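You operate a simulated robot arm through the tools that you are given. There is no shell and no other tool.

You run a simulated two-armed robot. Do the job below in one go: nothing can be reset, and whatever is moved stays where it is left.

Task
Dust the plastic board, put the big dough on it and dust the dough.
Fine: use the flour shaker and put it back; the dough is in pan six, close it after. Set down upright: flour shaker.
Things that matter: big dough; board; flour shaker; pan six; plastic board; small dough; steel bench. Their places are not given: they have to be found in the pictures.

Only the result counts: the job must be done as asked and must still hold three seconds after the hand-in. Knocking over, shifting, dropping, spilling or breaking anything else fails it.

Robot
Two 7-joint arms with two-finger parallel grippers on one trunk that stands fixed in place. Base frame: the origin is at the foot of the trunk, x ahead of it, y to its left, z up; the work surface is at about z = 0.87. Lengths are in m, angles in rad, forces in N, time in s.
The left shoulder is at [0.071, 0.156, 1.43], the right one opposite. Each reaches about 1.231 m from its shoulder. Payload 3.91 kg a hand.
Tool frame (each hand has its own): the origin (TCP) lies between the finger pads and is the grasp point; the fingertips stand 0.03 m ahead of it; z points along the fingers, y is the line along which they close. The gripper opens to 0.11 m. The fingers are 0.02 m wide and 0.01 m thick; the gripper's body (0.048 by 0.112 m) begins 0.055 m behind the TCP.
Orientation is told as [roll, pitch, yaw] about the base's x, y, z axes, in that order, counted from this pose: with the fingers straight down and closing along the base's y, the tool's x points along the base's -x, its y along +y and its z along -z.

Tools
- The arms move only by the tool servo_tool. It takes "left_rows", "right_rows" or both (then of equal length, played together; a hand with none holds still); each is a list of rows, each an object (a shift or turn left out is 0, a gripper value left out holds the last) with "grip": the gripper command, from -1 (shut) to 1 (fully open), values between in proportion; "translation": the shift along the tool's x, y, z in units of 400 mm (1.0 is 400 mm), a list of three; "delta_rot": the turn, a rotation vector about the tool's x, y, z in units of 120 degrees (1.0 is 120 degrees), a list of three. In form: [{"grip": grip, "translation": [x, y, z], "delta_rot": [wx, wy, wz]}, ...]. A call has 1 to 20 rows; each row is the pose to reach, as a shift and turn from the pose commanded when the call began, along the tool's axes at that moment. A call with a number of a shift or a turn outside -1 to 1 is refused whole. Each row takes 0.2 s and may step no farther than 0.05 m and 0.15 rad from the row before; otherwise, or with a gripper value out of range, the whole call is refused. Where a pose cannot be reached the arm comes as near as it can. A force on the tool above 40 N (or 10 N above the force at the start of the call, whichever is more), or a blocked arm, ends the call early, and 0.2 s more pass. The fingers move at their own pace (about 0.108 m/s each) and stop on an object; they squeeze with about 40 N. The grip force told is the motor's: it shows also when the fingers shut on nothing. Time passes only in rows, and 0.2 s behind the last, so rows that repeat a pose let the fingers close. It gives the time, the measured TCP pose, the force on the tool (base axes), the opening and the grip force at its end, in the units of the frame above (readings bear some noise), with the torque about the TCP (base axes, N m) and any sound that the robot's microphone picked up, and new pictures: "show" is both (left out), scene, wrist or none (wrist: the cameras of the hands that moved).
- Cameras (640 x 400 px; columns grow to the right, rows downward): "scene" is now at [0.1286, -0.0486, 1.6709]; the picture's right is [-0.53, -0.85, 0.00], its down [-0.38, 0.23, -0.89] and it looks along [0.76, -0.47, -0.45] (base axes); focal length 247 px, centre (320, 200). "left" rides on the left gripper at [0.072, -0.017, -0.103] in its tool frame; the picture's right is [0.23, 0.97, 0.00], its down [-0.76, 0.18, -0.62] and it looks along [-0.61, 0.14, 0.78] (tool axes); focal length 222 px, centre (320, 200). "right" rides on the right gripper at [0.072, 0.017, -0.103] in its tool frame; the picture's right is [-0.23, 0.97, 0.00], its down [-0.76, -0.18, -0.62] and it looks along [-0.61, -0.14, 0.78] (tool axes); focal length 222 px, centre (320, 200).
- raise_lower(by): slides the trunk up (or, below 0, down) by that many m; the arms and the scene camera ride with it, the base frame stays. It gives what a move gives, with no picture.
- head_to(pan, tilt): turns the head with the scene camera to pan (to the left, within 1.501 rad either way) and tilt (down, from -0.506 to 1.204), counted from straight ahead of the robot. It gives what a move gives, and a new picture of the scene camera.
- pixel_to_xyz(camera, pixels): for up to 12 pixels [column, row] of the newest picture of that camera ("zoom" is the newest enlarged one), the place [x, y, z] in the base frame of the surface seen there, good to about 0.002 m. No time passes.
- close_up(camera, box): a new picture of the part [left, top, right, bottom] of that camera's present view, enlarged. No time passes.
- sign_off(): hands the job in; it is judged then, once.

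Open the grippers and draw the arms clear of the work before you hand the job in, unless the task says otherwise.

The tools are called after "Emit:" by a JSON object that holds its "op" and its "data". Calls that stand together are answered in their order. servo_tool: Moves the arms, as the interface text tells. Its arguments: {"type":"object","properties":{"left_rows":{"type":"array","items":{"type":"object","properties":{"grip":{"type":"number"},"translation":{"type":"array","items":{"type":"number"}},"delta_rot":{"type":"array","items":{"type":"number"}}}}},"right_rows":{"type":"array","items":{"type":"object","properties":{"grip":{"type":"number"},"translation":{"type":"array","items":{"type":"number"}},"delta_rot":{"type":"array","items":{"type":"number"}}}}},"show":{"type":"string","enum":["both","scene","wrist","none"]}},"required":[]} The other tools are called the same way: raise_lower (by) moves the trunk up or down; head_to (pan, tilt) turns the head that bears the scene camera; pixel_to_xyz (camera, pixels) gives the place of the surface under pixels of a picture; close_up (camera, box) takes an enlarged picture of a part of a camera's view; sign_off () hands the job in.

At the start:

```text
clock: 0.0
left_ee_pos: [0.7297, -0.0838, 1.6174]
left_tool_rot: [0.0, 0.0, 0.001]
left_ft_force: [0.1, 0.1, 0.5]
left_moment: [-0.01, 0.01, -0.03]
left_opening: 0.1099
left_grip_force: 0.1
right_ee_pos: [0.3626, -0.5272, 1.6092]
right_tool_rot: [0.001, -0.001, 0.0]
right_ft_force: [0.9, -0.4, 0.2]
right_moment: [0.0, 0.02, 0.04]
right_opening: 0.11
right_grip_force: 0.2
trunk travel left (down, up): [-0.875, 0.065]
head pan, tilt (commanded): [-0.553, 0.463]
```

scene: 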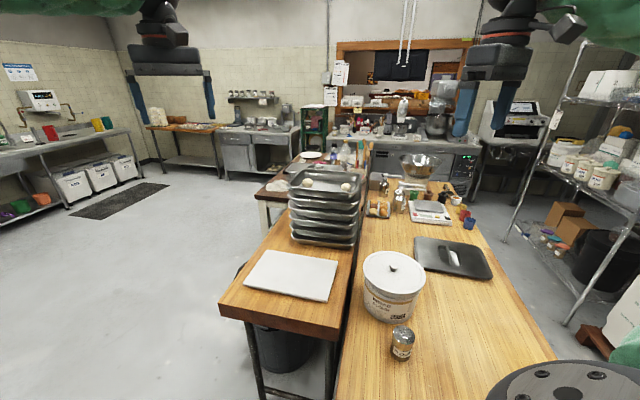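
right: 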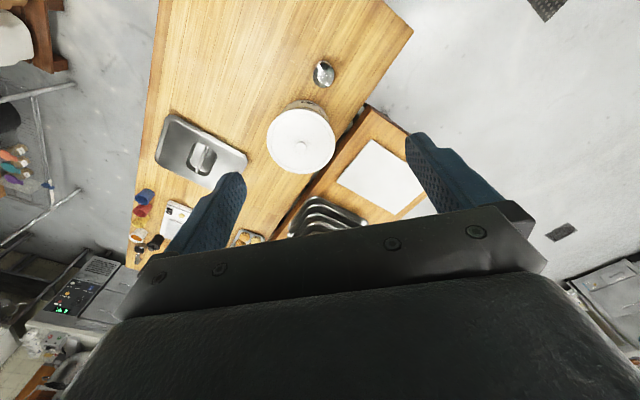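
left: 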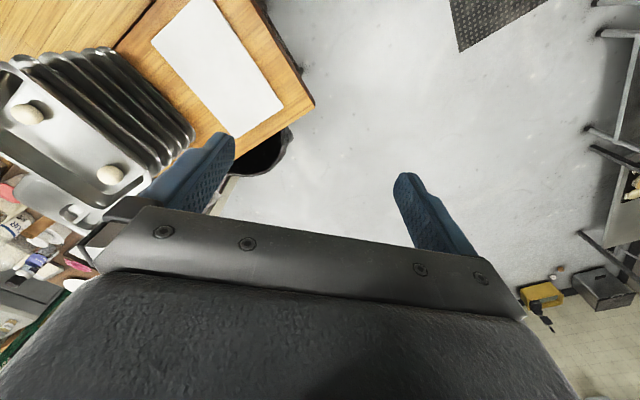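

The scene picture shows a white plastic board at (292,275), a pan stack at (325,205) with dough balls on top, a lidded tub at (393,285), a shaker at (402,343), and a dark lidded pan at (452,258). I take enlargements to identify pan six and the shaker.

Emit:
{"op": "close_up", "data": {"camera": "scene", "box": [240, 140, 400, 260]}}

Emit:
{"op": "close_up", "data": {"camera": "scene", "box": [340, 220, 500, 370]}}

Emit:
{"op": "close_up", "data": {"camera": "scene", "box": [340, 140, 500, 240]}}

Emit:
{"op": "close_up", "data": {"camera": "left", "box": [0, 0, 320, 240]}}

Emit:
{"op": "close_up", "data": {"camera": "right", "box": [120, 40, 460, 260]}}

```text
3.33 times, centred on (320, 200) of scene
```

zoom: 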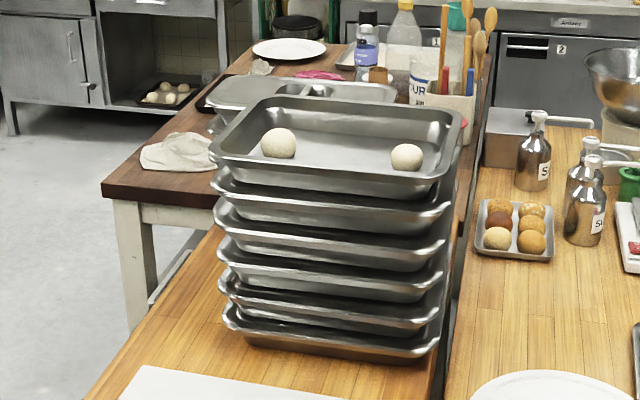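

```text
2.67 times, centred on (420, 295) of scene
```

zoom: 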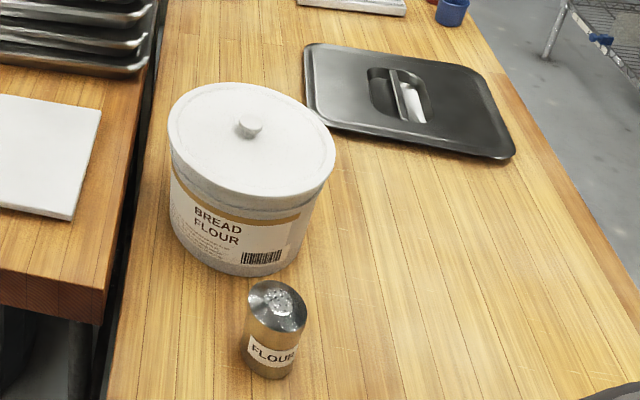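

```text
4.00 times, centred on (420, 190) of scene
```

zoom: 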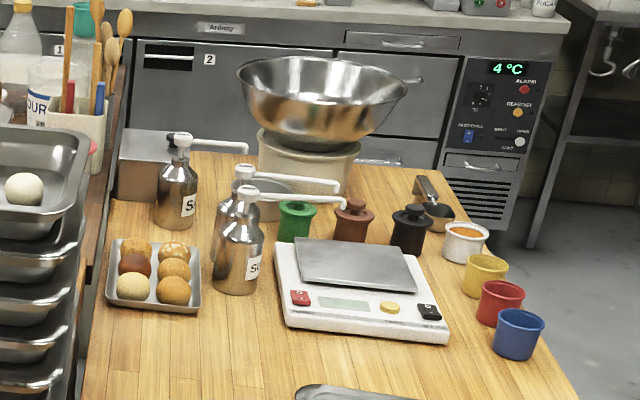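

```text
1.67 times, centred on (160, 120) of left
```

zoom: 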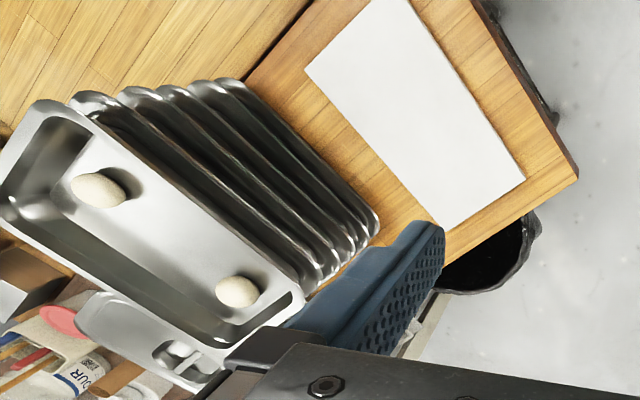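

```text
1.82 times, centred on (290, 150) of right
```

zoom: 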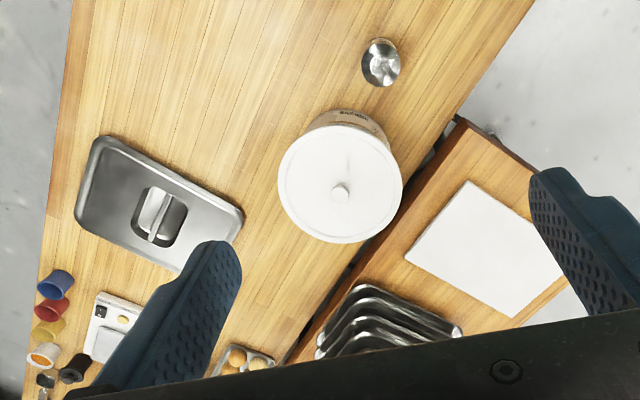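

The pan stack has about six pans, with two dough balls in the top one, and a steel lid lies on the bench at (452,258). I turn the head to look more closely for labels and other boards.

Emit:
{"op": "head_to", "data": {"pan": -0.15, "tilt": 0.75}}

```text
clock: 0.9
left_ee_pos: [0.7295, -0.0843, 1.6183]
left_tool_rot: [0.0, -0.001, 0.003]
left_ft_force: [0.4, -0.4, 0.8]
left_moment: [-0.01, 0.0, 0.02]
left_opening: 0.11
left_grip_force: 0.0
right_ee_pos: [0.3628, -0.5291, 1.6098]
right_tool_rot: [0.0, 0.001, -0.001]
right_ft_force: [0.5, 1.1, 0.5]
right_moment: [0.07, 0.03, 0.0]
right_opening: 0.1099
right_grip_force: 0.1
trunk travel left (down, up): [-0.875, 0.065]
head pan, tilt (commanded): [-0.15, 0.75]
```

scene: 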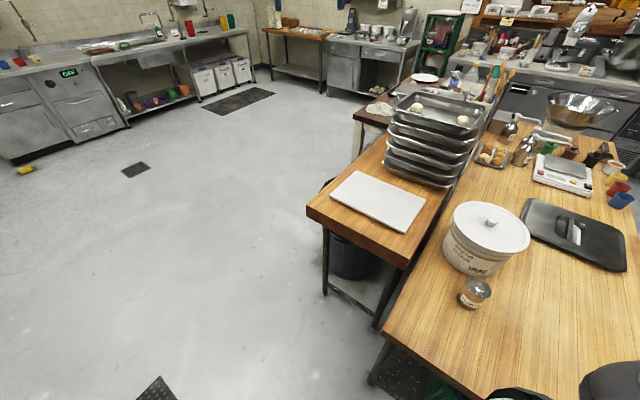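

The work area is now in view with the board at (378,200), the stack at (435,140), the shaker at (474,292). I query places of key points.

Emit:
{"op": "close_up", "data": {"camera": "scene", "box": [360, 70, 520, 190]}}

Emit:
{"op": "pixel_to_xyz", "data": {"camera": "scene", "pixels": [[357, 171], [425, 196], [404, 232], [331, 196], [378, 202], [474, 285], [490, 222], [485, 230], [416, 106], [462, 119], [440, 108], [573, 232]]}}

Emit:
{"op": "pixel_to_xyz", "data": {"camera": "scene", "pixels": [[526, 203], [524, 233], [620, 270], [622, 240], [560, 212], [320, 205], [440, 290], [465, 300], [393, 103], [486, 104], [410, 90], [472, 130]]}}

```text
3.33 times, centred on (440, 130) of scene
```

zoom: 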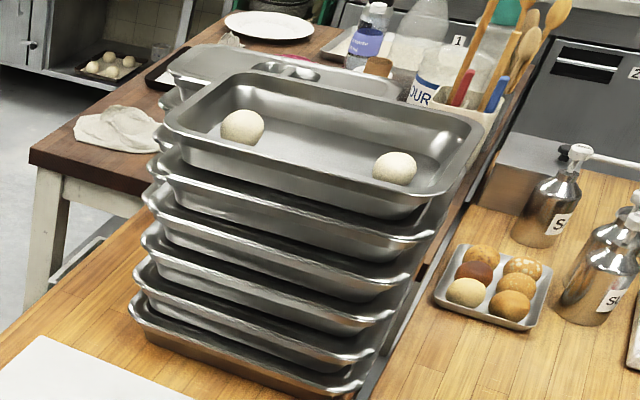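

```text
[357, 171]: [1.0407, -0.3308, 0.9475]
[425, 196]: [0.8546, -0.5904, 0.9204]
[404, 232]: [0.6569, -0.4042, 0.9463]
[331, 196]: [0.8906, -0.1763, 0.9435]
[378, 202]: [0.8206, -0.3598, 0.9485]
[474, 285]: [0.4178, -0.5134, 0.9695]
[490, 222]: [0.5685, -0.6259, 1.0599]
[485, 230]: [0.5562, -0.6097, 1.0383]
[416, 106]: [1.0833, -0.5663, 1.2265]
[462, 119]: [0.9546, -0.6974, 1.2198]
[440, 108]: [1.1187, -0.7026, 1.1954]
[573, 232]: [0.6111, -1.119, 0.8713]
```

```text
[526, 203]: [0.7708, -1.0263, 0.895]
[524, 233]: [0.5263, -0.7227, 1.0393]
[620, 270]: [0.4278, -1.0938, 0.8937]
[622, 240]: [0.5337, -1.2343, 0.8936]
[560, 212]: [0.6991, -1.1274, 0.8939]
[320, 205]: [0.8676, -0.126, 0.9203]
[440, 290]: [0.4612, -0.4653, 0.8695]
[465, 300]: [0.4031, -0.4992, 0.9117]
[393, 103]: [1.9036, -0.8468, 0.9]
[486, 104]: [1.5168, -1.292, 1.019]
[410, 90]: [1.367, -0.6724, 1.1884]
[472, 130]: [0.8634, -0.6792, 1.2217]
```

I move the right hand toward the stack at about [0.75, -0.6, 1.62] to look down into the top pan with its wrist camera; nothing is that high.

Emit:
{"op": "servo_tool", "data": {"right_rows": [{"translation": [-0.11, -0.02, 0]}, {"translation": [-0.22, -0.04, 0]}, {"translation": [-0.33, -0.06, 0]}, {"translation": [-0.44, -0.08, 0]}, {"translation": [-0.55, -0.1, 0]}, {"translation": [-0.66, -0.12, 0]}, {"translation": [-0.77, -0.14, 0]}, {"translation": [-0.88, -0.16, 0]}, {"translation": [-0.97, -0.18, 0]}], "show": "both"}}

```text
clock: 2.9
left_ee_pos: [0.7306, -0.0842, 1.6148]
left_tool_rot: [-0.001, 0.001, 0.003]
left_ft_force: [1.1, -0.7, -1.0]
left_moment: [-0.02, 0.03, 0.0]
left_opening: 0.1099
left_grip_force: 0.0
right_ee_pos: [0.753, -0.6001, 1.6084]
right_tool_rot: [0.001, 0.002, 0.001]
right_ft_force: [0.7, 1.2, 0.0]
right_moment: [0.01, 0.0, -0.01]
right_opening: 0.1098
right_grip_force: 0.2
trunk travel left (down, up): [-0.875, 0.065]
head pan, tilt (commanded): [-0.15, 0.75]
```

scene: 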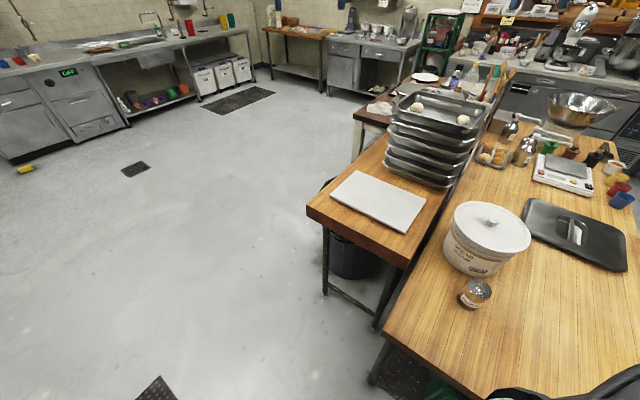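
right: 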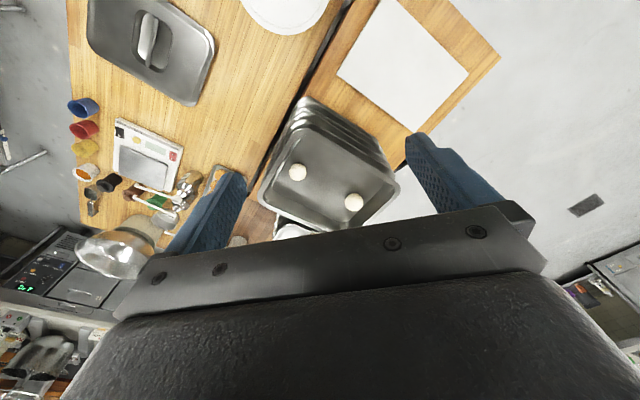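

The right camera shows the top pan with two balls at (297,172) and (354,202). I enlarge it and measure points.

Emit:
{"op": "close_up", "data": {"camera": "right", "box": [230, 80, 430, 240]}}

Emit:
{"op": "pixel_to_xyz", "data": {"camera": "right", "pixels": [[297, 172], [354, 202], [307, 127], [397, 187], [366, 229], [262, 201], [320, 180], [381, 0], [468, 72], [412, 131], [338, 73], [400, 66]]}}

Emit:
{"op": "pixel_to_xyz", "data": {"camera": "right", "pixels": [[146, 40], [140, 55], [90, 38], [186, 104], [214, 42], [95, 2], [150, 20], [170, 35], [155, 65], [125, 40], [240, 200], [295, 235]]}}

```text
2.50 times, centred on (330, 160) of right
```

zoom: 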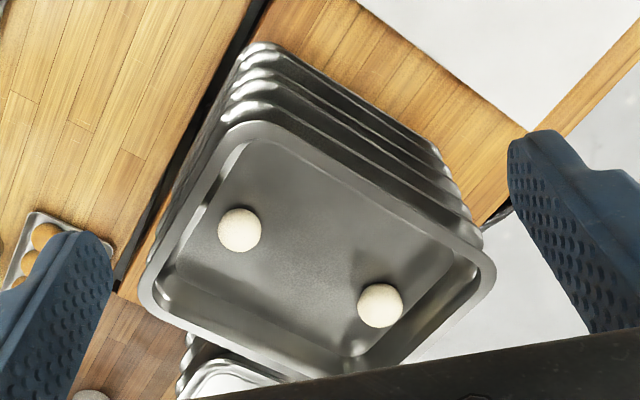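

```text
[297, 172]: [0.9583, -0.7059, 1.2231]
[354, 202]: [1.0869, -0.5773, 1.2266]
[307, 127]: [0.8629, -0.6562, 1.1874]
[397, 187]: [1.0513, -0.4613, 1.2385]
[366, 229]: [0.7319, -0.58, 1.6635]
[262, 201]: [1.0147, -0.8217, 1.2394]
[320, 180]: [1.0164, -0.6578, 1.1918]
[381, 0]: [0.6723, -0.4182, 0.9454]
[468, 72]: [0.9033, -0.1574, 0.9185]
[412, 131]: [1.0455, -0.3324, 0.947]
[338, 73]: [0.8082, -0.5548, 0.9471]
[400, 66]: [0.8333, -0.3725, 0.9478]
```

```text
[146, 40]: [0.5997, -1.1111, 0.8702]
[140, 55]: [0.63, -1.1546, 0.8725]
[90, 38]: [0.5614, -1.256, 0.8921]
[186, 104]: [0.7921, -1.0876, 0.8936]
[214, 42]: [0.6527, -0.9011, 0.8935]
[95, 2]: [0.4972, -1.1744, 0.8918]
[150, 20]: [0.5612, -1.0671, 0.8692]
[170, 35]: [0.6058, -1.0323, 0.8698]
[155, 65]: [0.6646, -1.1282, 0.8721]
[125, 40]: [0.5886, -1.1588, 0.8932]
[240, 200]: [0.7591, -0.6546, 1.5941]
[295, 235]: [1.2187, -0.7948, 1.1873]
```

The two balls sit at about [0.958,-0.706] and [1.087,-0.577] in the top pan with rim z≈1.24. I zoom in hard on the stack's sides for number labels.

Emit:
{"op": "close_up", "data": {"camera": "scene", "box": [376, 80, 496, 155]}}

Emit:
{"op": "close_up", "data": {"camera": "scene", "box": [376, 120, 476, 192]}}

Emit:
{"op": "close_up", "data": {"camera": "right", "box": [280, 150, 380, 220]}}

Emit:
{"op": "close_up", "data": {"camera": "scene", "box": [510, 180, 640, 280]}}

```text
5.33 times, centred on (436, 118) of scene
```

zoom: 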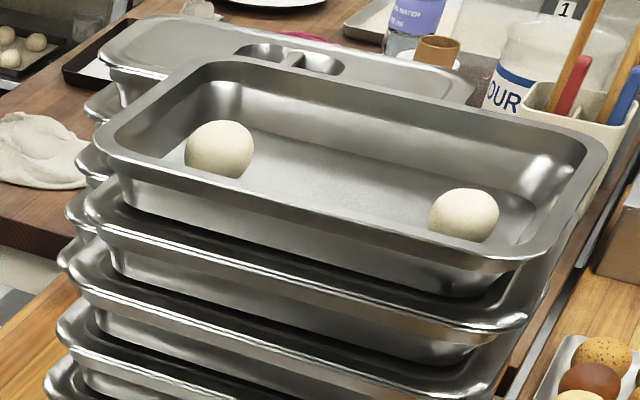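

```text
5.56 times, centred on (426, 156) of scene
```

zoom: 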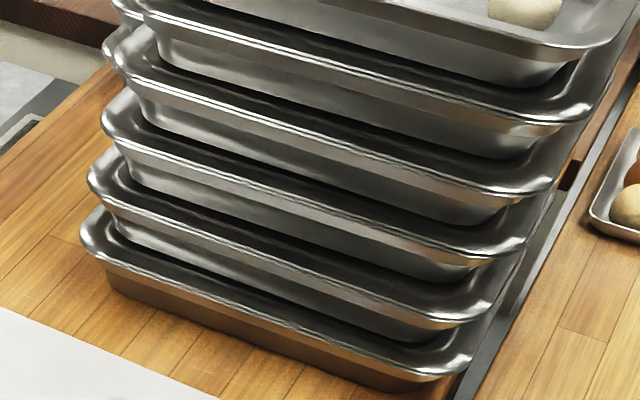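

```text
5.71 times, centred on (330, 185) of right
```

zoom: 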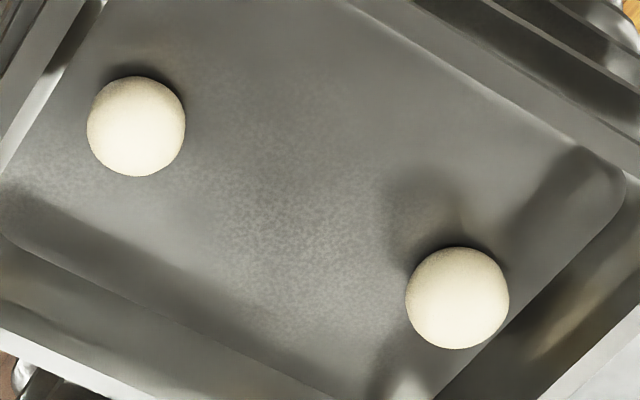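

```text
4.00 times, centred on (575, 230) of scene
```

zoom: 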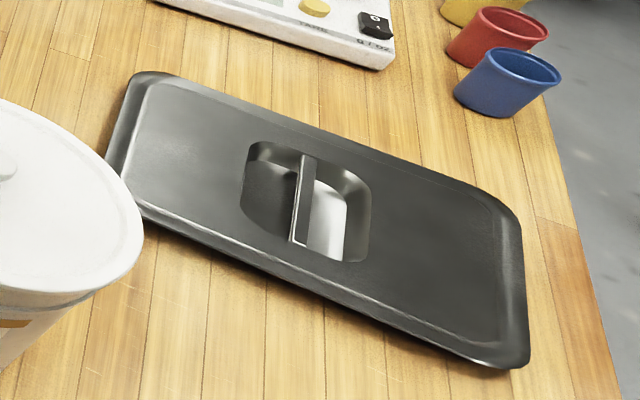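

The stack has six pans; the open top one is pan six, its lid lies on the front bench, and the ball at [1.087,-0.577] measures ~0.051 m versus ~0.044 m for the other, so it is the big dough. Next I tilt the head down toward the shaker and near bench edge.

Emit:
{"op": "head_to", "data": {"pan": -0.75, "tilt": 0.85}}

```text
clock: 3.9
left_ee_pos: [0.7291, -0.084, 1.6165]
left_tool_rot: [0.0, -0.001, 0.002]
left_ft_force: [-0.7, 0.1, 0.5]
left_moment: [0.01, 0.01, 0.03]
left_opening: 0.1102
left_grip_force: 0.1
right_ee_pos: [0.7497, -0.6003, 1.6092]
right_tool_rot: [0.001, 0.001, 0.0]
right_ft_force: [-0.4, 0.1, 0.6]
right_moment: [0.0, 0.03, -0.01]
right_opening: 0.11
right_grip_force: 0.1
trunk travel left (down, up): [-0.875, 0.065]
head pan, tilt (commanded): [-0.75, 0.85]
```

scene: 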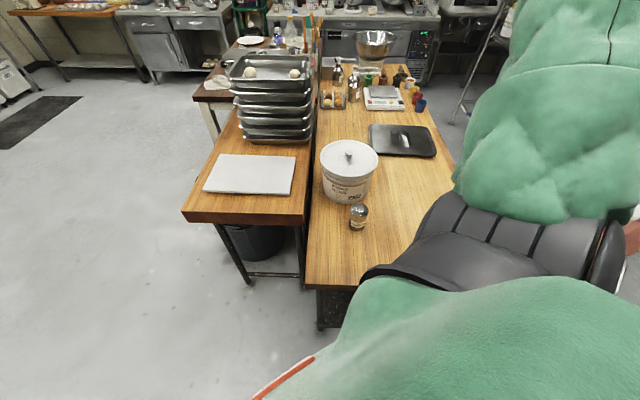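

The shaker is at (358,217), tub at (349,170), lid at (402,140). I measure the bench edges, shaker, tub and lid.

Emit:
{"op": "close_up", "data": {"camera": "scene", "box": [290, 110, 450, 250]}}

Emit:
{"op": "pixel_to_xyz", "data": {"camera": "scene", "pixels": [[306, 285], [355, 288], [320, 150], [358, 208], [358, 228], [351, 220], [366, 218], [349, 157], [323, 152], [378, 158], [350, 145], [348, 172]]}}

Emit:
{"op": "pixel_to_xyz", "data": {"camera": "scene", "pixels": [[370, 126], [429, 127], [436, 157], [375, 154], [402, 133], [402, 145], [399, 139], [185, 213], [305, 220], [216, 155], [297, 157], [204, 189]]}}

```text
2.86 times, centred on (370, 180) of scene
```

zoom: 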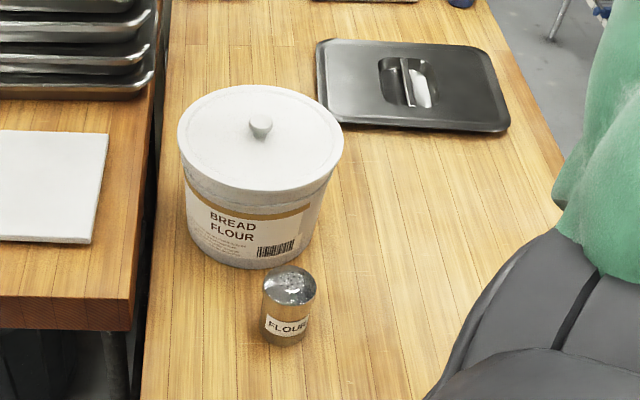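

```text
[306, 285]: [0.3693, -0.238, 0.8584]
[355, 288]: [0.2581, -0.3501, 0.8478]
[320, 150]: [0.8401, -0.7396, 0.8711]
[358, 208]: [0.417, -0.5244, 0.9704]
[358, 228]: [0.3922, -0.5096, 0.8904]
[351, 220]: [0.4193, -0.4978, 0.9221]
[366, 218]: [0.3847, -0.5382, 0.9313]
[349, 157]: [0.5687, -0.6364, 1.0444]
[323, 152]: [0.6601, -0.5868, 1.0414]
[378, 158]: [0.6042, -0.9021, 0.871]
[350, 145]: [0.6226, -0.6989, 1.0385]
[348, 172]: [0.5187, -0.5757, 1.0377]
```

```text
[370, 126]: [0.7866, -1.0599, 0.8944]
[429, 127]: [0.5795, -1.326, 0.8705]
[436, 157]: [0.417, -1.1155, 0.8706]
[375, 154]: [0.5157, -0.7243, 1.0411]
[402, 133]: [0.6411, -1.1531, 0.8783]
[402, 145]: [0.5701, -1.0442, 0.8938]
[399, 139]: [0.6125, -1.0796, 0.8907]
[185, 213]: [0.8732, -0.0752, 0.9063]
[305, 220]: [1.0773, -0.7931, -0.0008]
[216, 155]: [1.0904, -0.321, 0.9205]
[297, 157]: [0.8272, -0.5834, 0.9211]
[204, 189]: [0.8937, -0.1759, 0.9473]
```

The shaker stands near [0.41,-0.52] (top z≈0.97), the tub beside it, and the lid lies around [0.61,-1.10]. I lower the trunk by 0.25 m so both arms reach the work more comfortably; both hands stay well above the stack (1.24).

Emit:
{"op": "raise_lower", "data": {"by": -0.25}}

Emit:
{"op": "head_to", "data": {"pan": -0.5, "tilt": 0.6}}

```text
clock: 6.5
left_ee_pos: [0.7299, -0.0837, 1.3669]
left_tool_rot: [0.0, -0.002, 0.001]
left_ft_force: [0.0, -0.2, 0.4]
left_moment: [0.01, -0.03, -0.02]
left_opening: 0.1098
left_grip_force: 0.0
right_ee_pos: [0.7509, -0.5986, 1.3592]
right_tool_rot: [0.0, 0.0, 0.0]
right_ft_force: [0.5, -1.2, -0.1]
right_moment: [-0.02, -0.02, -0.03]
right_opening: 0.11
right_grip_force: 0.0
trunk travel left (down, up): [-0.625, 0.315]
head pan, tilt (commanded): [-0.75, 0.85]
```

```text
clock: 7.2
left_ee_pos: [0.7285, -0.084, 1.3677]
left_tool_rot: [0.0, 0.0, 0.002]
left_ft_force: [0.1, 1.4, 0.9]
left_moment: [0.03, 0.0, 0.03]
left_opening: 0.1101
left_grip_force: 0.1
right_ee_pos: [0.7513, -0.5995, 1.3587]
right_tool_rot: [0.0, 0.0, 0.001]
right_ft_force: [0.4, -1.2, 0.3]
right_moment: [0.02, 0.0, 0.02]
right_opening: 0.11
right_grip_force: 0.0
trunk travel left (down, up): [-0.625, 0.315]
head pan, tilt (commanded): [-0.499, 0.6]
```

scene: 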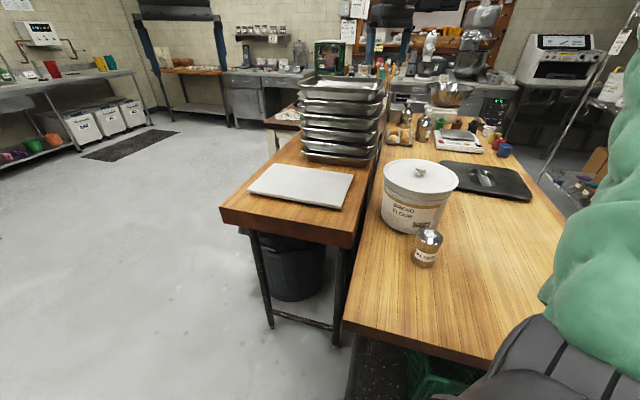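

Now the shaker is seen more from the side at (427,247). I enlarge it and measure its geometry.

Emit:
{"op": "close_up", "data": {"camera": "scene", "box": [379, 150, 475, 280]}}

Emit:
{"op": "pixel_to_xyz", "data": {"camera": "scene", "pixels": [[427, 230], [430, 236], [427, 248], [425, 264], [414, 262], [440, 248], [414, 245], [442, 236], [417, 231], [433, 229], [427, 234], [437, 262]]}}

```text
3.08 times, centred on (427, 215) of scene
```

zoom: 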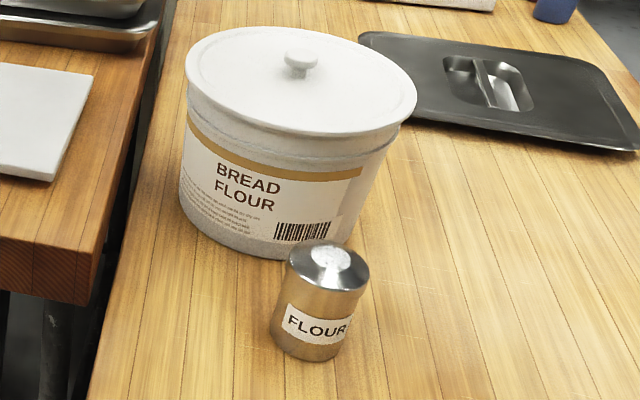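

```text
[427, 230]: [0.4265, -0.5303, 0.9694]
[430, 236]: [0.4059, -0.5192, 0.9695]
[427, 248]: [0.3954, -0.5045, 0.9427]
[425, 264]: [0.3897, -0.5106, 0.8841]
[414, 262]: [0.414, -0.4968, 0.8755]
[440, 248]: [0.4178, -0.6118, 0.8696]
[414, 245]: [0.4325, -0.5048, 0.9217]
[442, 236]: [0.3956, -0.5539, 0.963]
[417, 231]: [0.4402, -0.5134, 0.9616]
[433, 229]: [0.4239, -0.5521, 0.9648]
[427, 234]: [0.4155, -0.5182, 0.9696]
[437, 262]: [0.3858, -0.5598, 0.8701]
```

The shaker's axis is about [0.414,-0.53], diameter ≈0.062, z 0.87–0.97. Before parking the right arm I use its now lower wrist camera to measure pan and dough.

Emit:
{"op": "servo_tool", "data": {"right_rows": [{"translation": [0, 0, 0]}], "show": "wrist"}}

```text
clock: 7.6
left_ee_pos: [0.7298, -0.0843, 1.3675]
left_tool_rot: [0.001, 0.0, 0.002]
left_ft_force: [0.1, -0.1, -0.2]
left_moment: [0.02, 0.0, 0.01]
left_opening: 0.11
left_grip_force: 0.1
right_ee_pos: [0.7505, -0.5999, 1.3583]
right_tool_rot: [0.002, 0.001, -0.001]
right_ft_force: [0.1, 0.1, -0.5]
right_moment: [0.0, 0.01, -0.02]
right_opening: 0.11
right_grip_force: 0.1
trunk travel left (down, up): [-0.625, 0.315]
head pan, tilt (commanded): [-0.499, 0.6]
```

right: 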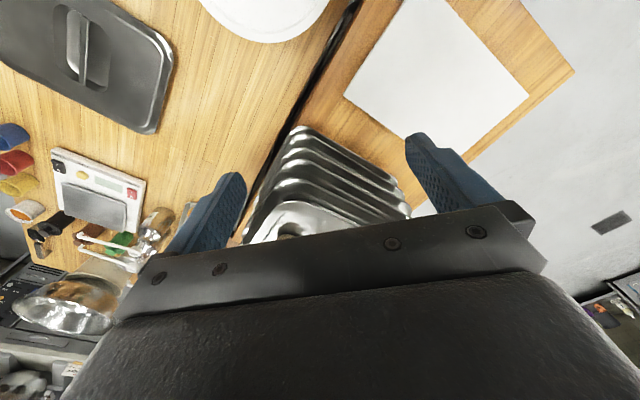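

From here the lid (90,50) and board (435,80) are closer; I measure board corners, lid features and the pan's near rim.

Emit:
{"op": "pixel_to_xyz", "data": {"camera": "right", "pixels": [[344, 95], [445, 1], [527, 96], [463, 152], [435, 80], [575, 70], [85, 45], [72, 40], [103, 40], [84, 8], [84, 80], [172, 48]]}}

Emit:
{"op": "pixel_to_xyz", "data": {"camera": "right", "pixels": [[150, 133], [170, 60], [8, 65], [60, 45], [112, 45], [85, 60], [85, 30], [80, 55], [95, 55], [300, 203], [395, 220], [252, 240]]}}

Emit:
{"op": "close_up", "data": {"camera": "right", "box": [0, 0, 200, 140]}}

```text
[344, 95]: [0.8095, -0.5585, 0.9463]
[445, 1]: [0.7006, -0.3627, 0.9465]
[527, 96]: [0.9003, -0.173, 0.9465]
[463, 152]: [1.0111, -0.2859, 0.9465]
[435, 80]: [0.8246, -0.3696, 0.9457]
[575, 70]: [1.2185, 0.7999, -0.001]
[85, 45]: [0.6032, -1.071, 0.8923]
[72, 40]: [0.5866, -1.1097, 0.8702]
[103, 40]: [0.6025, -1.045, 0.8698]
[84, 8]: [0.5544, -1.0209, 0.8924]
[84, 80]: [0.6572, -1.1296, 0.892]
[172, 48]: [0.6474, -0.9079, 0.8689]
```

```text
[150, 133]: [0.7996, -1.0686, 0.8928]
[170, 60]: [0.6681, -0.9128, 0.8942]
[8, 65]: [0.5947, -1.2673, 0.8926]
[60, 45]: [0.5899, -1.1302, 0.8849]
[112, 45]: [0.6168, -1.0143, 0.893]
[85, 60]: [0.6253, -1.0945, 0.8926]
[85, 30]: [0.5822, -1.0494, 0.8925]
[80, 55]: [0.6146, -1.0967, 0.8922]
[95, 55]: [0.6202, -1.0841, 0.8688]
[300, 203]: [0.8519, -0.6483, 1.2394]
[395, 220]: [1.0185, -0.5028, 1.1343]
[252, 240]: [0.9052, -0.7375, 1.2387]
```

```text
2.86 times, centred on (100, 70) of right
```

zoom: 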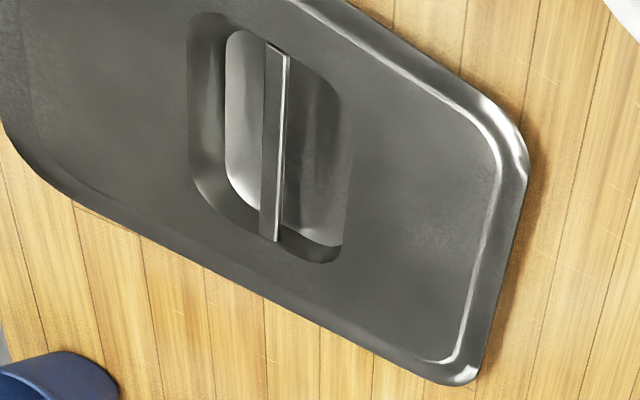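

The lid's bar runs from about [0.565,-1.03] to [0.66,-1.137] with centre ≈[0.61,-1.083], and its long axis is parallel to the stack's. I park the right arm out to the right so the left arm can reach the shaker.

Emit:
{"op": "servo_tool", "data": {"right_rows": [{"translation": [0.0886, -0.0795, 0]}, {"translation": [0.1772, -0.159, 0]}, {"translation": [0.2658, -0.2385, 0]}, {"translation": [0.3544, -0.318, 0]}, {"translation": [0.443, -0.3975, 0]}, {"translation": [0.5316, -0.477, 0]}, {"translation": [0.6202, -0.5565, 0]}, {"translation": [0.7088, -0.636, 0]}, {"translation": [0.7974, -0.7155, 0]}, {"translation": [0.886, -0.795, 0]}, {"translation": [0.9746, -0.8745, 0]}], "show": "both"}}

```text
clock: 10.0
left_ee_pos: [0.7267, -0.0829, 1.3676]
left_tool_rot: [0.0, -0.002, 0.004]
left_ft_force: [-0.1, 0.3, -0.1]
left_moment: [0.02, 0.03, -0.02]
left_opening: 0.1099
left_grip_force: 0.2
right_ee_pos: [0.3596, -0.9487, 1.3609]
right_tool_rot: [0.0, -0.001, 0.002]
right_ft_force: [0.0, 0.7, -0.5]
right_moment: [0.01, -0.04, -0.04]
right_opening: 0.11
right_grip_force: 0.1
trunk travel left (down, up): [-0.625, 0.315]
head pan, tilt (commanded): [-0.499, 0.6]
```

scene: 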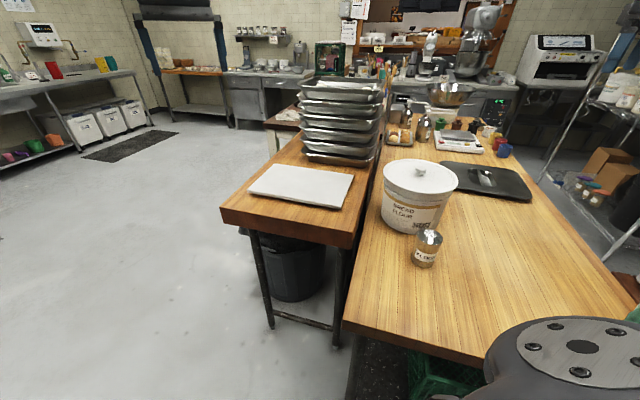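
right: 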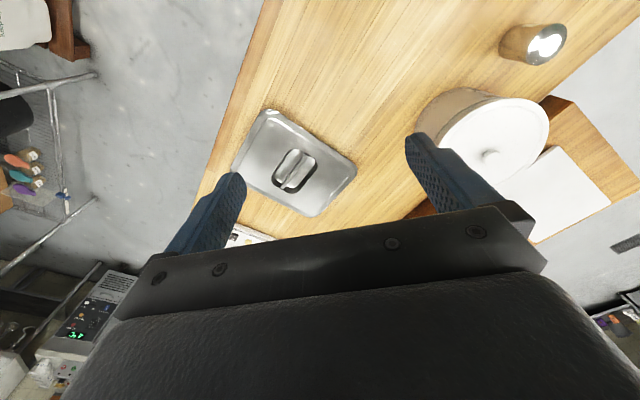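

The right camera now sees the whole lid at (295,165) and the shaker at (535,44). I measure both.

Emit:
{"op": "pixel_to_xyz", "data": {"camera": "right", "pixels": [[270, 111], [355, 167], [313, 216], [233, 166], [306, 153], [281, 186], [294, 169], [300, 161], [287, 178], [546, 42], [505, 46], [562, 40]]}}

Emit:
{"op": "close_up", "data": {"camera": "right", "box": [225, 100, 365, 225]}}

Emit:
{"op": "close_up", "data": {"camera": "right", "box": [480, 0, 600, 80]}}

```text
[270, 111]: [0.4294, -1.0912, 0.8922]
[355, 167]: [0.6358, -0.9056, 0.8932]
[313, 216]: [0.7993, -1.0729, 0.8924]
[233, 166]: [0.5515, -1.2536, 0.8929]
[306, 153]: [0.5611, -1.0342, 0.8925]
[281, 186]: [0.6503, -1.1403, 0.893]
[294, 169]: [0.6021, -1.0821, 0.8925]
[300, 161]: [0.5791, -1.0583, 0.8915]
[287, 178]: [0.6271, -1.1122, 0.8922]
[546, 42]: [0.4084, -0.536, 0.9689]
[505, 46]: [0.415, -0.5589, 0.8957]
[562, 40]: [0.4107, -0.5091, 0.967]
```

```text
3.20 times, centred on (295, 162) of right
```

zoom: 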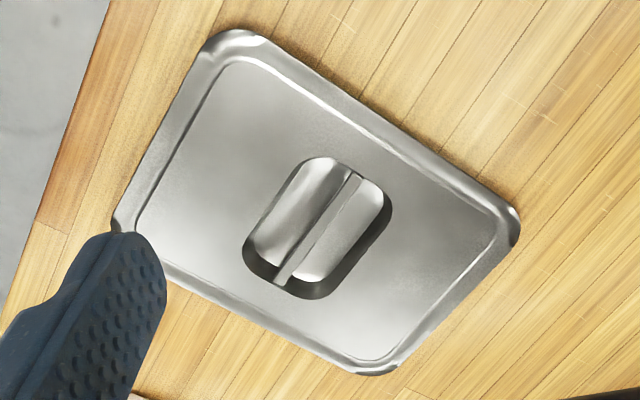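

```text
5.00 times, centred on (540, 40) of right
```

zoom: 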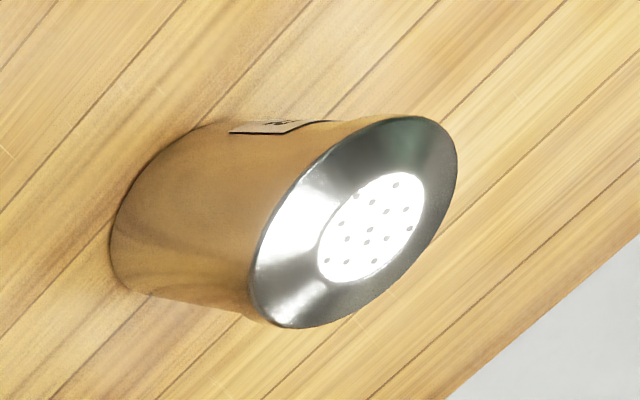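

I refine the shaker's axis from points on its top rim in the enlarged picture.

Emit:
{"op": "pixel_to_xyz", "data": {"camera": "zoom", "pixels": [[372, 225], [256, 290], [450, 150], [400, 122], [300, 322], [290, 200], [425, 260], [360, 215], [395, 185], [325, 262], [112, 240], [200, 210]]}}

```text
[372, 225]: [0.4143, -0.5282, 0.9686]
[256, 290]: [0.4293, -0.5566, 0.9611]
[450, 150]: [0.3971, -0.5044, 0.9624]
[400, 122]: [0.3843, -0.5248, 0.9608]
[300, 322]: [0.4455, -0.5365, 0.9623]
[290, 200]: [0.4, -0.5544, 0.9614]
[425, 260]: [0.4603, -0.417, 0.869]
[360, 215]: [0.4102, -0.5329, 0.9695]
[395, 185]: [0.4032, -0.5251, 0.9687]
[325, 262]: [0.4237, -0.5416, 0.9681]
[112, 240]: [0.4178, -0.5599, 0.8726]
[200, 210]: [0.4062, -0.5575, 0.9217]
```

Shaker axis is [0.414,-0.5305], radius 0.031. I check where the right elbow is, seen at (575,345), before bringing the left arm in.

Emit:
{"op": "pixel_to_xyz", "data": {"camera": "scene", "pixels": [[575, 345], [500, 350], [560, 322], [520, 390], [600, 320]]}}

```text
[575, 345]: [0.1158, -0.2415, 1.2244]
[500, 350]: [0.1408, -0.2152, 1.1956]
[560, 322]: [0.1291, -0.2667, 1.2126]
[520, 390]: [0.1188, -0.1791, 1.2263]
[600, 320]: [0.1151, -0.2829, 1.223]
```

The right shoulder block is at about [0.12,-0.23,1.2], clear of the path. I move the left hand to about [0.42,-0.22,1.22] while yawing it -60°.

Emit:
{"op": "servo_tool", "data": {"left_rows": [{"translation": [0.0861, -0.0378, 0.0408], "delta_rot": [0, 0, 0.0556]}, {"translation": [0.1722, -0.0756, 0.0817], "delta_rot": [0, 0, 0.1111]}, {"translation": [0.2583, -0.1133, 0.1225], "delta_rot": [0, 0, 0.1667]}, {"translation": [0.3444, -0.1511, 0.1633], "delta_rot": [0, 0, 0.2222]}, {"translation": [0.4306, -0.1889, 0.2042], "delta_rot": [0, 0, 0.2778]}, {"translation": [0.5167, -0.2267, 0.245], "delta_rot": [0, 0, 0.3333]}, {"translation": [0.6028, -0.2644, 0.2858], "delta_rot": [0, 0, 0.3889]}, {"translation": [0.6889, -0.3022, 0.3267], "delta_rot": [0, 0, 0.4444]}, {"translation": [0.775, -0.34, 0.3675], "delta_rot": [0, 0, 0.5]}], "show": "both"}}

```text
clock: 12.0
left_ee_pos: [0.4196, -0.2196, 1.219]
left_tool_rot: [0.003, -0.002, -1.044]
left_ft_force: [1.2, 0.0, 0.0]
left_moment: [0.0, 0.0, 0.0]
left_opening: 0.1101
left_grip_force: 0.1
right_ee_pos: [0.3608, -0.9489, 1.3585]
right_tool_rot: [0.002, 0.002, 0.003]
right_ft_force: [-0.1, -0.4, -0.7]
right_moment: [-0.01, 0.0, -0.01]
right_opening: 0.1099
right_grip_force: 0.1
trunk travel left (down, up): [-0.625, 0.315]
head pan, tilt (commanded): [-0.499, 0.6]
```

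scene: 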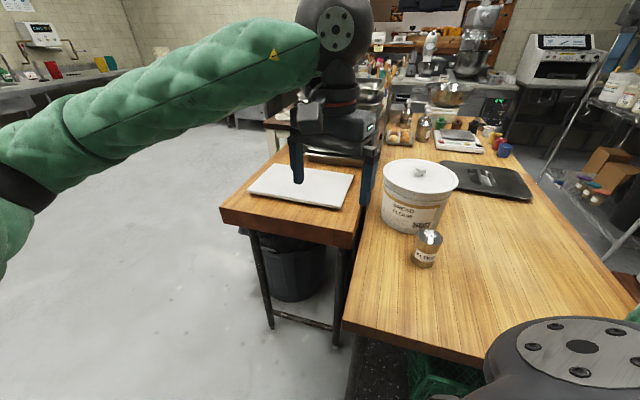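
left: 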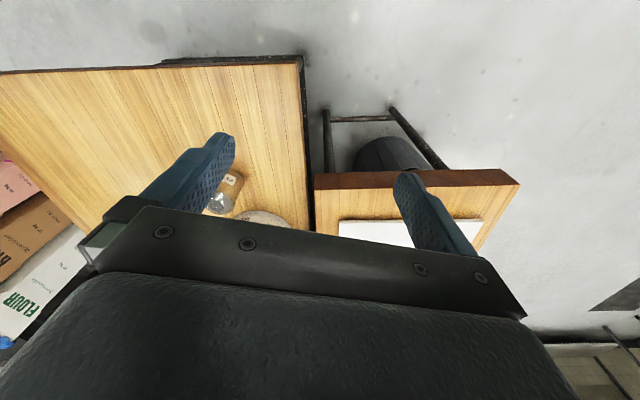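

Left hand is at [0.42,-0.22,1.22] with yaw -1.044 and the shaker visible at (222,200). I pitch the fingers up 60° in place so they point forward-down at 30°.

Emit:
{"op": "servo_tool", "data": {"left_rows": [{"delta_rot": [0, -0.0625, 0]}, {"delta_rot": [0, -0.125, 0]}, {"delta_rot": [0, -0.1875, 0]}, {"delta_rot": [0, -0.25, 0]}, {"delta_rot": [0, -0.3125, 0]}, {"delta_rot": [0, -0.375, 0]}, {"delta_rot": [0, -0.4375, 0]}, {"delta_rot": [0, -0.5, 0]}], "show": "both"}}

```text
clock: 13.8
left_ee_pos: [0.4194, -0.2195, 1.2207]
left_tool_rot: [0.0, -1.051, -1.047]
left_ft_force: [0.2, 0.0, -0.2]
left_moment: [-0.03, -0.02, -0.01]
left_opening: 0.1102
left_grip_force: 0.0
right_ee_pos: [0.3608, -0.9489, 1.3604]
right_tool_rot: [0.0, 0.0, 0.001]
right_ft_force: [-0.3, -0.3, 0.3]
right_moment: [0.0, 0.02, 0.02]
right_opening: 0.1101
right_grip_force: 0.1
trunk travel left (down, up): [-0.625, 0.315]
head pan, tilt (commanded): [-0.499, 0.6]
```

scene: 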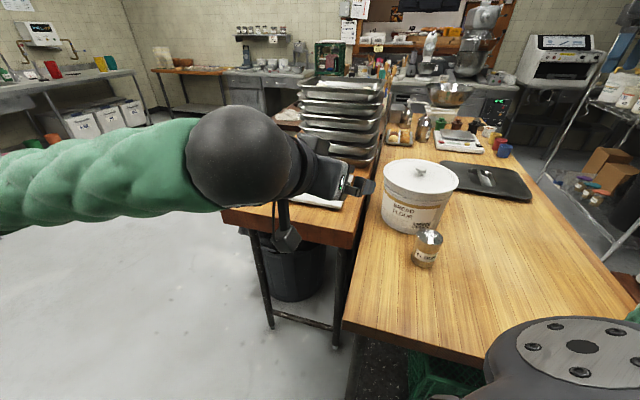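
left: 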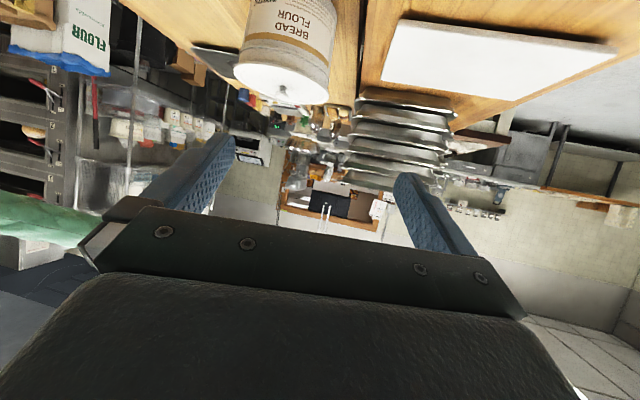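

The hand now points forward-down at 30° with its camera bracket below. I test in free air whether it can roll far enough about its finger axis, first +90°.

Emit:
{"op": "servo_tool", "data": {"left_rows": [{"delta_rot": [0, 0, 0.0682]}, {"delta_rot": [0, 0, 0.1364]}, {"delta_rot": [0, 0, 0.2045]}, {"delta_rot": [0, 0, 0.2727]}, {"delta_rot": [0, 0, 0.3409]}, {"delta_rot": [0, 0, 0.4091]}, {"delta_rot": [0, 0, 0.4773]}, {"delta_rot": [0, 0, 0.5455]}, {"delta_rot": [0, 0, 0.6136]}, {"delta_rot": [0, 0, 0.6818]}, {"delta_rot": [0, 0, 0.75]}, {"delta_rot": [0, 0, 0.82]}, {"delta_rot": [0, 0, 0.89]}, {"delta_rot": [0, 0, 0.96]}], "show": "scene"}}

```text
clock: 16.8
left_ee_pos: [0.4175, -0.2199, 1.2199]
left_tool_rot: [1.002, 0.381, -2.852]
left_ft_force: [-0.6, -0.1, 0.0]
left_moment: [0.02, 0.0, 0.02]
left_opening: 0.1099
left_grip_force: 0.0
right_ee_pos: [0.359, -0.9501, 1.3607]
right_tool_rot: [0.002, -0.001, -0.001]
right_ft_force: [-0.5, 0.3, 0.1]
right_moment: [0.05, -0.02, -0.02]
right_opening: 0.1099
right_grip_force: 0.0
trunk travel left (down, up): [-0.625, 0.315]
head pan, tilt (commanded): [-0.499, 0.6]
```

scene: 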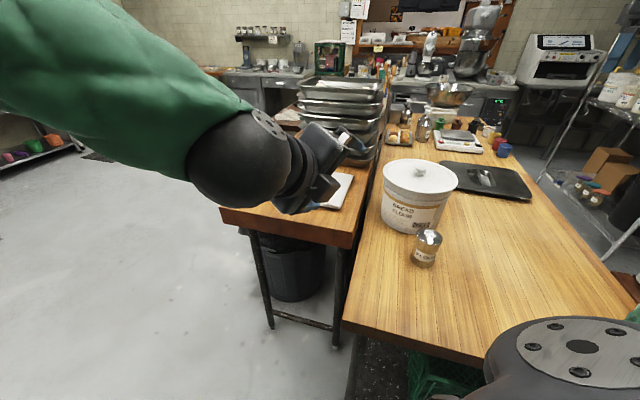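

The roll reached 115° exactly (reported [1.002,0.381,-2.852] matches). I continue toward 180° to find whether full inversion is reachable.

Emit:
{"op": "servo_tool", "data": {"left_rows": [{"delta_rot": [0, 0, 0.068]}, {"delta_rot": [0, 0, 0.136]}, {"delta_rot": [0, 0, 0.204]}, {"delta_rot": [0, 0, 0.272]}, {"delta_rot": [0, 0, 0.34]}, {"delta_rot": [0, 0, 0.408]}, {"delta_rot": [0, 0, 0.476]}, {"delta_rot": [0, 0, 0.54]}], "show": "scene"}}

```text
clock: 18.6
left_ee_pos: [0.3547, -0.2868, 1.1582]
left_tool_rot: [0.564, 1.014, 2.821]
left_ft_force: [-1.4, -1.1, -6.5]
left_moment: [-0.37, -0.3, 0.06]
left_opening: 0.1099
left_grip_force: 0.0
left hand out of reach, approached as far as the arm can: row 4, 5, 6, 7, 8
right_ee_pos: [0.3608, -0.9478, 1.3604]
right_tool_rot: [0.002, -0.002, 0.003]
right_ft_force: [0.7, 1.8, 0.2]
right_moment: [-0.1, 0.04, 0.01]
right_opening: 0.1099
right_grip_force: 0.1
trunk travel left (down, up): [-0.625, 0.315]
head pan, tilt (commanded): [-0.499, 0.6]
```

scene: 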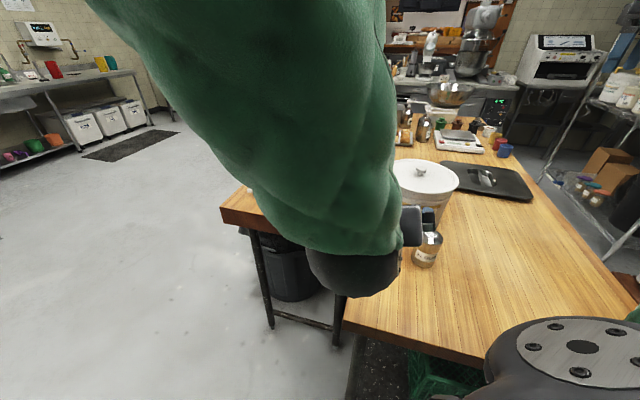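

Positive roll gets out of reach beyond ~145°, and the hand drifted to [0.355,-0.287,1.158]. I roll back the same way.

Emit:
{"op": "servo_tool", "data": {"left_rows": [{"delta_rot": [0, 0, -0.068]}, {"delta_rot": [0, 0, -0.136]}, {"delta_rot": [0, 0, -0.204]}, {"delta_rot": [0, 0, -0.272]}, {"delta_rot": [0, 0, -0.34]}, {"delta_rot": [0, 0, -0.408]}, {"delta_rot": [0, 0, -0.476]}, {"delta_rot": [0, 0, -0.54]}], "show": "scene"}}

```text
clock: 20.4
left_ee_pos: [0.3551, -0.2881, 1.1508]
left_tool_rot: [1.096, 0.111, -2.584]
left_ft_force: [0.8, 0.5, 0.3]
left_moment: [0.0, -0.03, 0.02]
left_opening: 0.1098
left_grip_force: 0.0
right_ee_pos: [0.3617, -0.9496, 1.3602]
right_tool_rot: [0.0, 0.002, 0.001]
right_ft_force: [0.0, -0.1, 0.2]
right_moment: [0.03, 0.0, -0.04]
right_opening: 0.1103
right_grip_force: 0.1
trunk travel left (down, up): [-0.625, 0.315]
head pan, tilt (commanded): [-0.499, 0.6]
```

scene: 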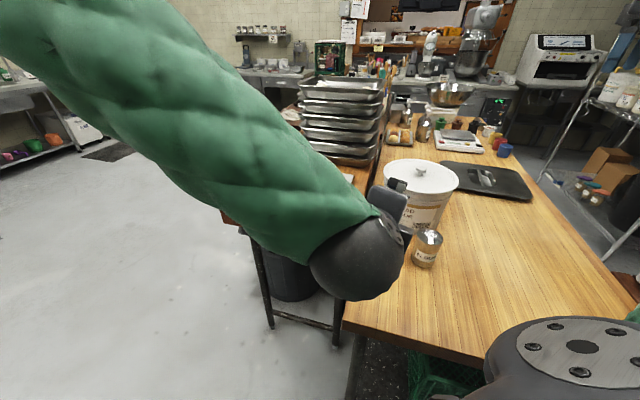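

The commanded pose was reset to where the arm actually got (roll ≈97° now at [0.355,-0.288,1.151]). I roll back to 0 in free air before testing the other direction.

Emit:
{"op": "servo_tool", "data": {"left_rows": [{"delta_rot": [0, 0, -0.0673]}, {"delta_rot": [0, 0, -0.1346]}, {"delta_rot": [0, 0, -0.202]}, {"delta_rot": [0, 0, -0.2693]}, {"delta_rot": [0, 0, -0.3366]}, {"delta_rot": [0, 0, -0.404]}, {"delta_rot": [0, 0, -0.4713]}, {"delta_rot": [0, 0, -0.5386]}, {"delta_rot": [0, 0, -0.606]}, {"delta_rot": [0, 0, -0.6733]}, {"delta_rot": [0, 0, -0.7406]}, {"delta_rot": [0, 0, -0.808]}], "show": "scene"}}

```text
clock: 23.0
left_ee_pos: [0.353, -0.2873, 1.1514]
left_tool_rot: [0.009, -1.097, -0.966]
left_ft_force: [0.1, 0.7, 0.0]
left_moment: [-0.01, -0.02, 0.02]
left_opening: 0.1098
left_grip_force: 0.0
right_ee_pos: [0.3603, -0.9491, 1.3595]
right_tool_rot: [0.001, 0.001, -0.001]
right_ft_force: [-0.1, -0.2, 0.0]
right_moment: [0.03, -0.04, -0.02]
right_opening: 0.11
right_grip_force: 0.2
trunk travel left (down, up): [-0.625, 0.315]
head pan, tilt (commanded): [-0.499, 0.6]
```

scene: 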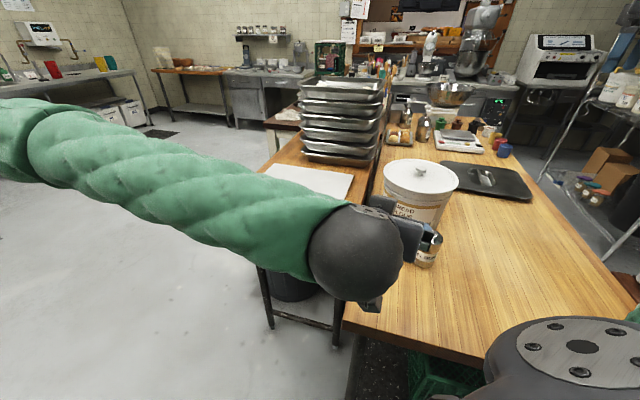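

Roll is back to ~0 at [0.353,-0.287,1.151]. I carry the empty hand over toward the board (~[0.72,-0.25,1.25], yaw -0.6) to test the inversion where it will be used.

Emit:
{"op": "servo_tool", "data": {"left_rows": [{"translation": [-0.0472, 0.0897, 0.0314], "delta_rot": [-0.0173, 0, -0.0088]}, {"translation": [-0.0944, 0.1794, 0.0628], "delta_rot": [-0.0346, 0, -0.0177]}, {"translation": [-0.1417, 0.2692, 0.0942], "delta_rot": [-0.0519, 0, -0.0265]}, {"translation": [-0.1889, 0.3589, 0.1256], "delta_rot": [-0.0692, 0, -0.0354]}, {"translation": [-0.2361, 0.4486, 0.1569], "delta_rot": [-0.0864, 0, -0.0442]}, {"translation": [-0.2833, 0.5383, 0.1883], "delta_rot": [-0.1037, 0, -0.0531]}, {"translation": [-0.3306, 0.6281, 0.2197], "delta_rot": [-0.121, 0, -0.0619]}, {"translation": [-0.3778, 0.7178, 0.2511], "delta_rot": [-0.1383, 0, -0.0708]}, {"translation": [-0.425, 0.8075, 0.2825], "delta_rot": [-0.1556, 0, -0.0796]}], "show": "scene"}}

```text
clock: 25.0
left_ee_pos: [0.7214, -0.2484, 1.2531]
left_tool_rot: [0.012, -1.1, -0.605]
left_ft_force: [-0.4, -1.5, -0.1]
left_moment: [-0.01, 0.03, -0.02]
left_opening: 0.1099
left_grip_force: 0.0
right_ee_pos: [0.3603, -0.9494, 1.3601]
right_tool_rot: [-0.001, 0.0, 0.0]
right_ft_force: [-0.3, 0.3, -0.2]
right_moment: [0.0, -0.03, -0.01]
right_opening: 0.11
right_grip_force: 0.1
trunk travel left (down, up): [-0.625, 0.315]
head pan, tilt (commanded): [-0.499, 0.6]
```

scene: 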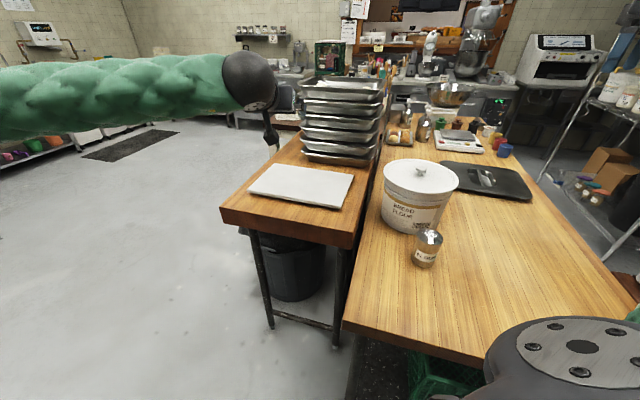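

Now I test a negative roll of -110° here in free air.

Emit:
{"op": "servo_tool", "data": {"left_rows": [{"delta_rot": [0, 0, -0.0655]}, {"delta_rot": [0, 0, -0.131]}, {"delta_rot": [0, 0, -0.1965]}, {"delta_rot": [0, 0, -0.262]}, {"delta_rot": [0, 0, -0.3275]}, {"delta_rot": [0, 0, -0.393]}, {"delta_rot": [0, 0, -0.4585]}, {"delta_rot": [0, 0, -0.524]}, {"delta_rot": [0, 0, -0.5895]}, {"delta_rot": [0, 0, -0.655]}, {"delta_rot": [0, 0, -0.7205]}, {"delta_rot": [0, 0, -0.786]}, {"delta_rot": [0, 0, -0.8515]}, {"delta_rot": [0, 0, -0.917]}], "show": "scene"}}

```text
clock: 28.0
left_ee_pos: [0.7202, -0.2474, 1.2541]
left_tool_rot: [-1.074, 0.308, 1.142]
left_ft_force: [-0.9, 0.1, 0.0]
left_moment: [0.01, 0.0, -0.02]
left_opening: 0.1102
left_grip_force: 0.1
right_ee_pos: [0.3604, -0.9491, 1.3609]
right_tool_rot: [-0.001, 0.0, 0.0]
right_ft_force: [0.1, 0.6, -0.5]
right_moment: [-0.03, 0.01, -0.01]
right_opening: 0.1099
right_grip_force: 0.0
trunk travel left (down, up): [-0.625, 0.315]
head pan, tilt (commanded): [-0.499, 0.6]
```

scene: 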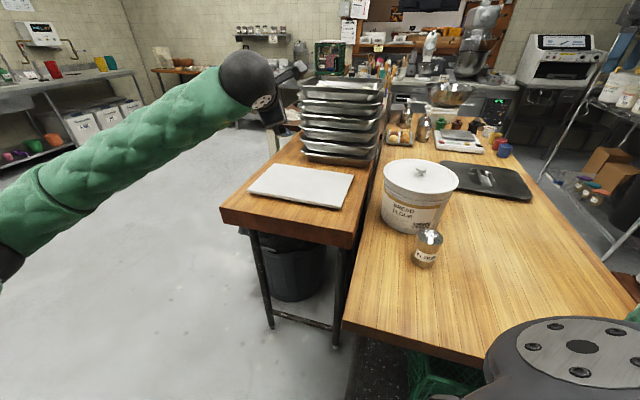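

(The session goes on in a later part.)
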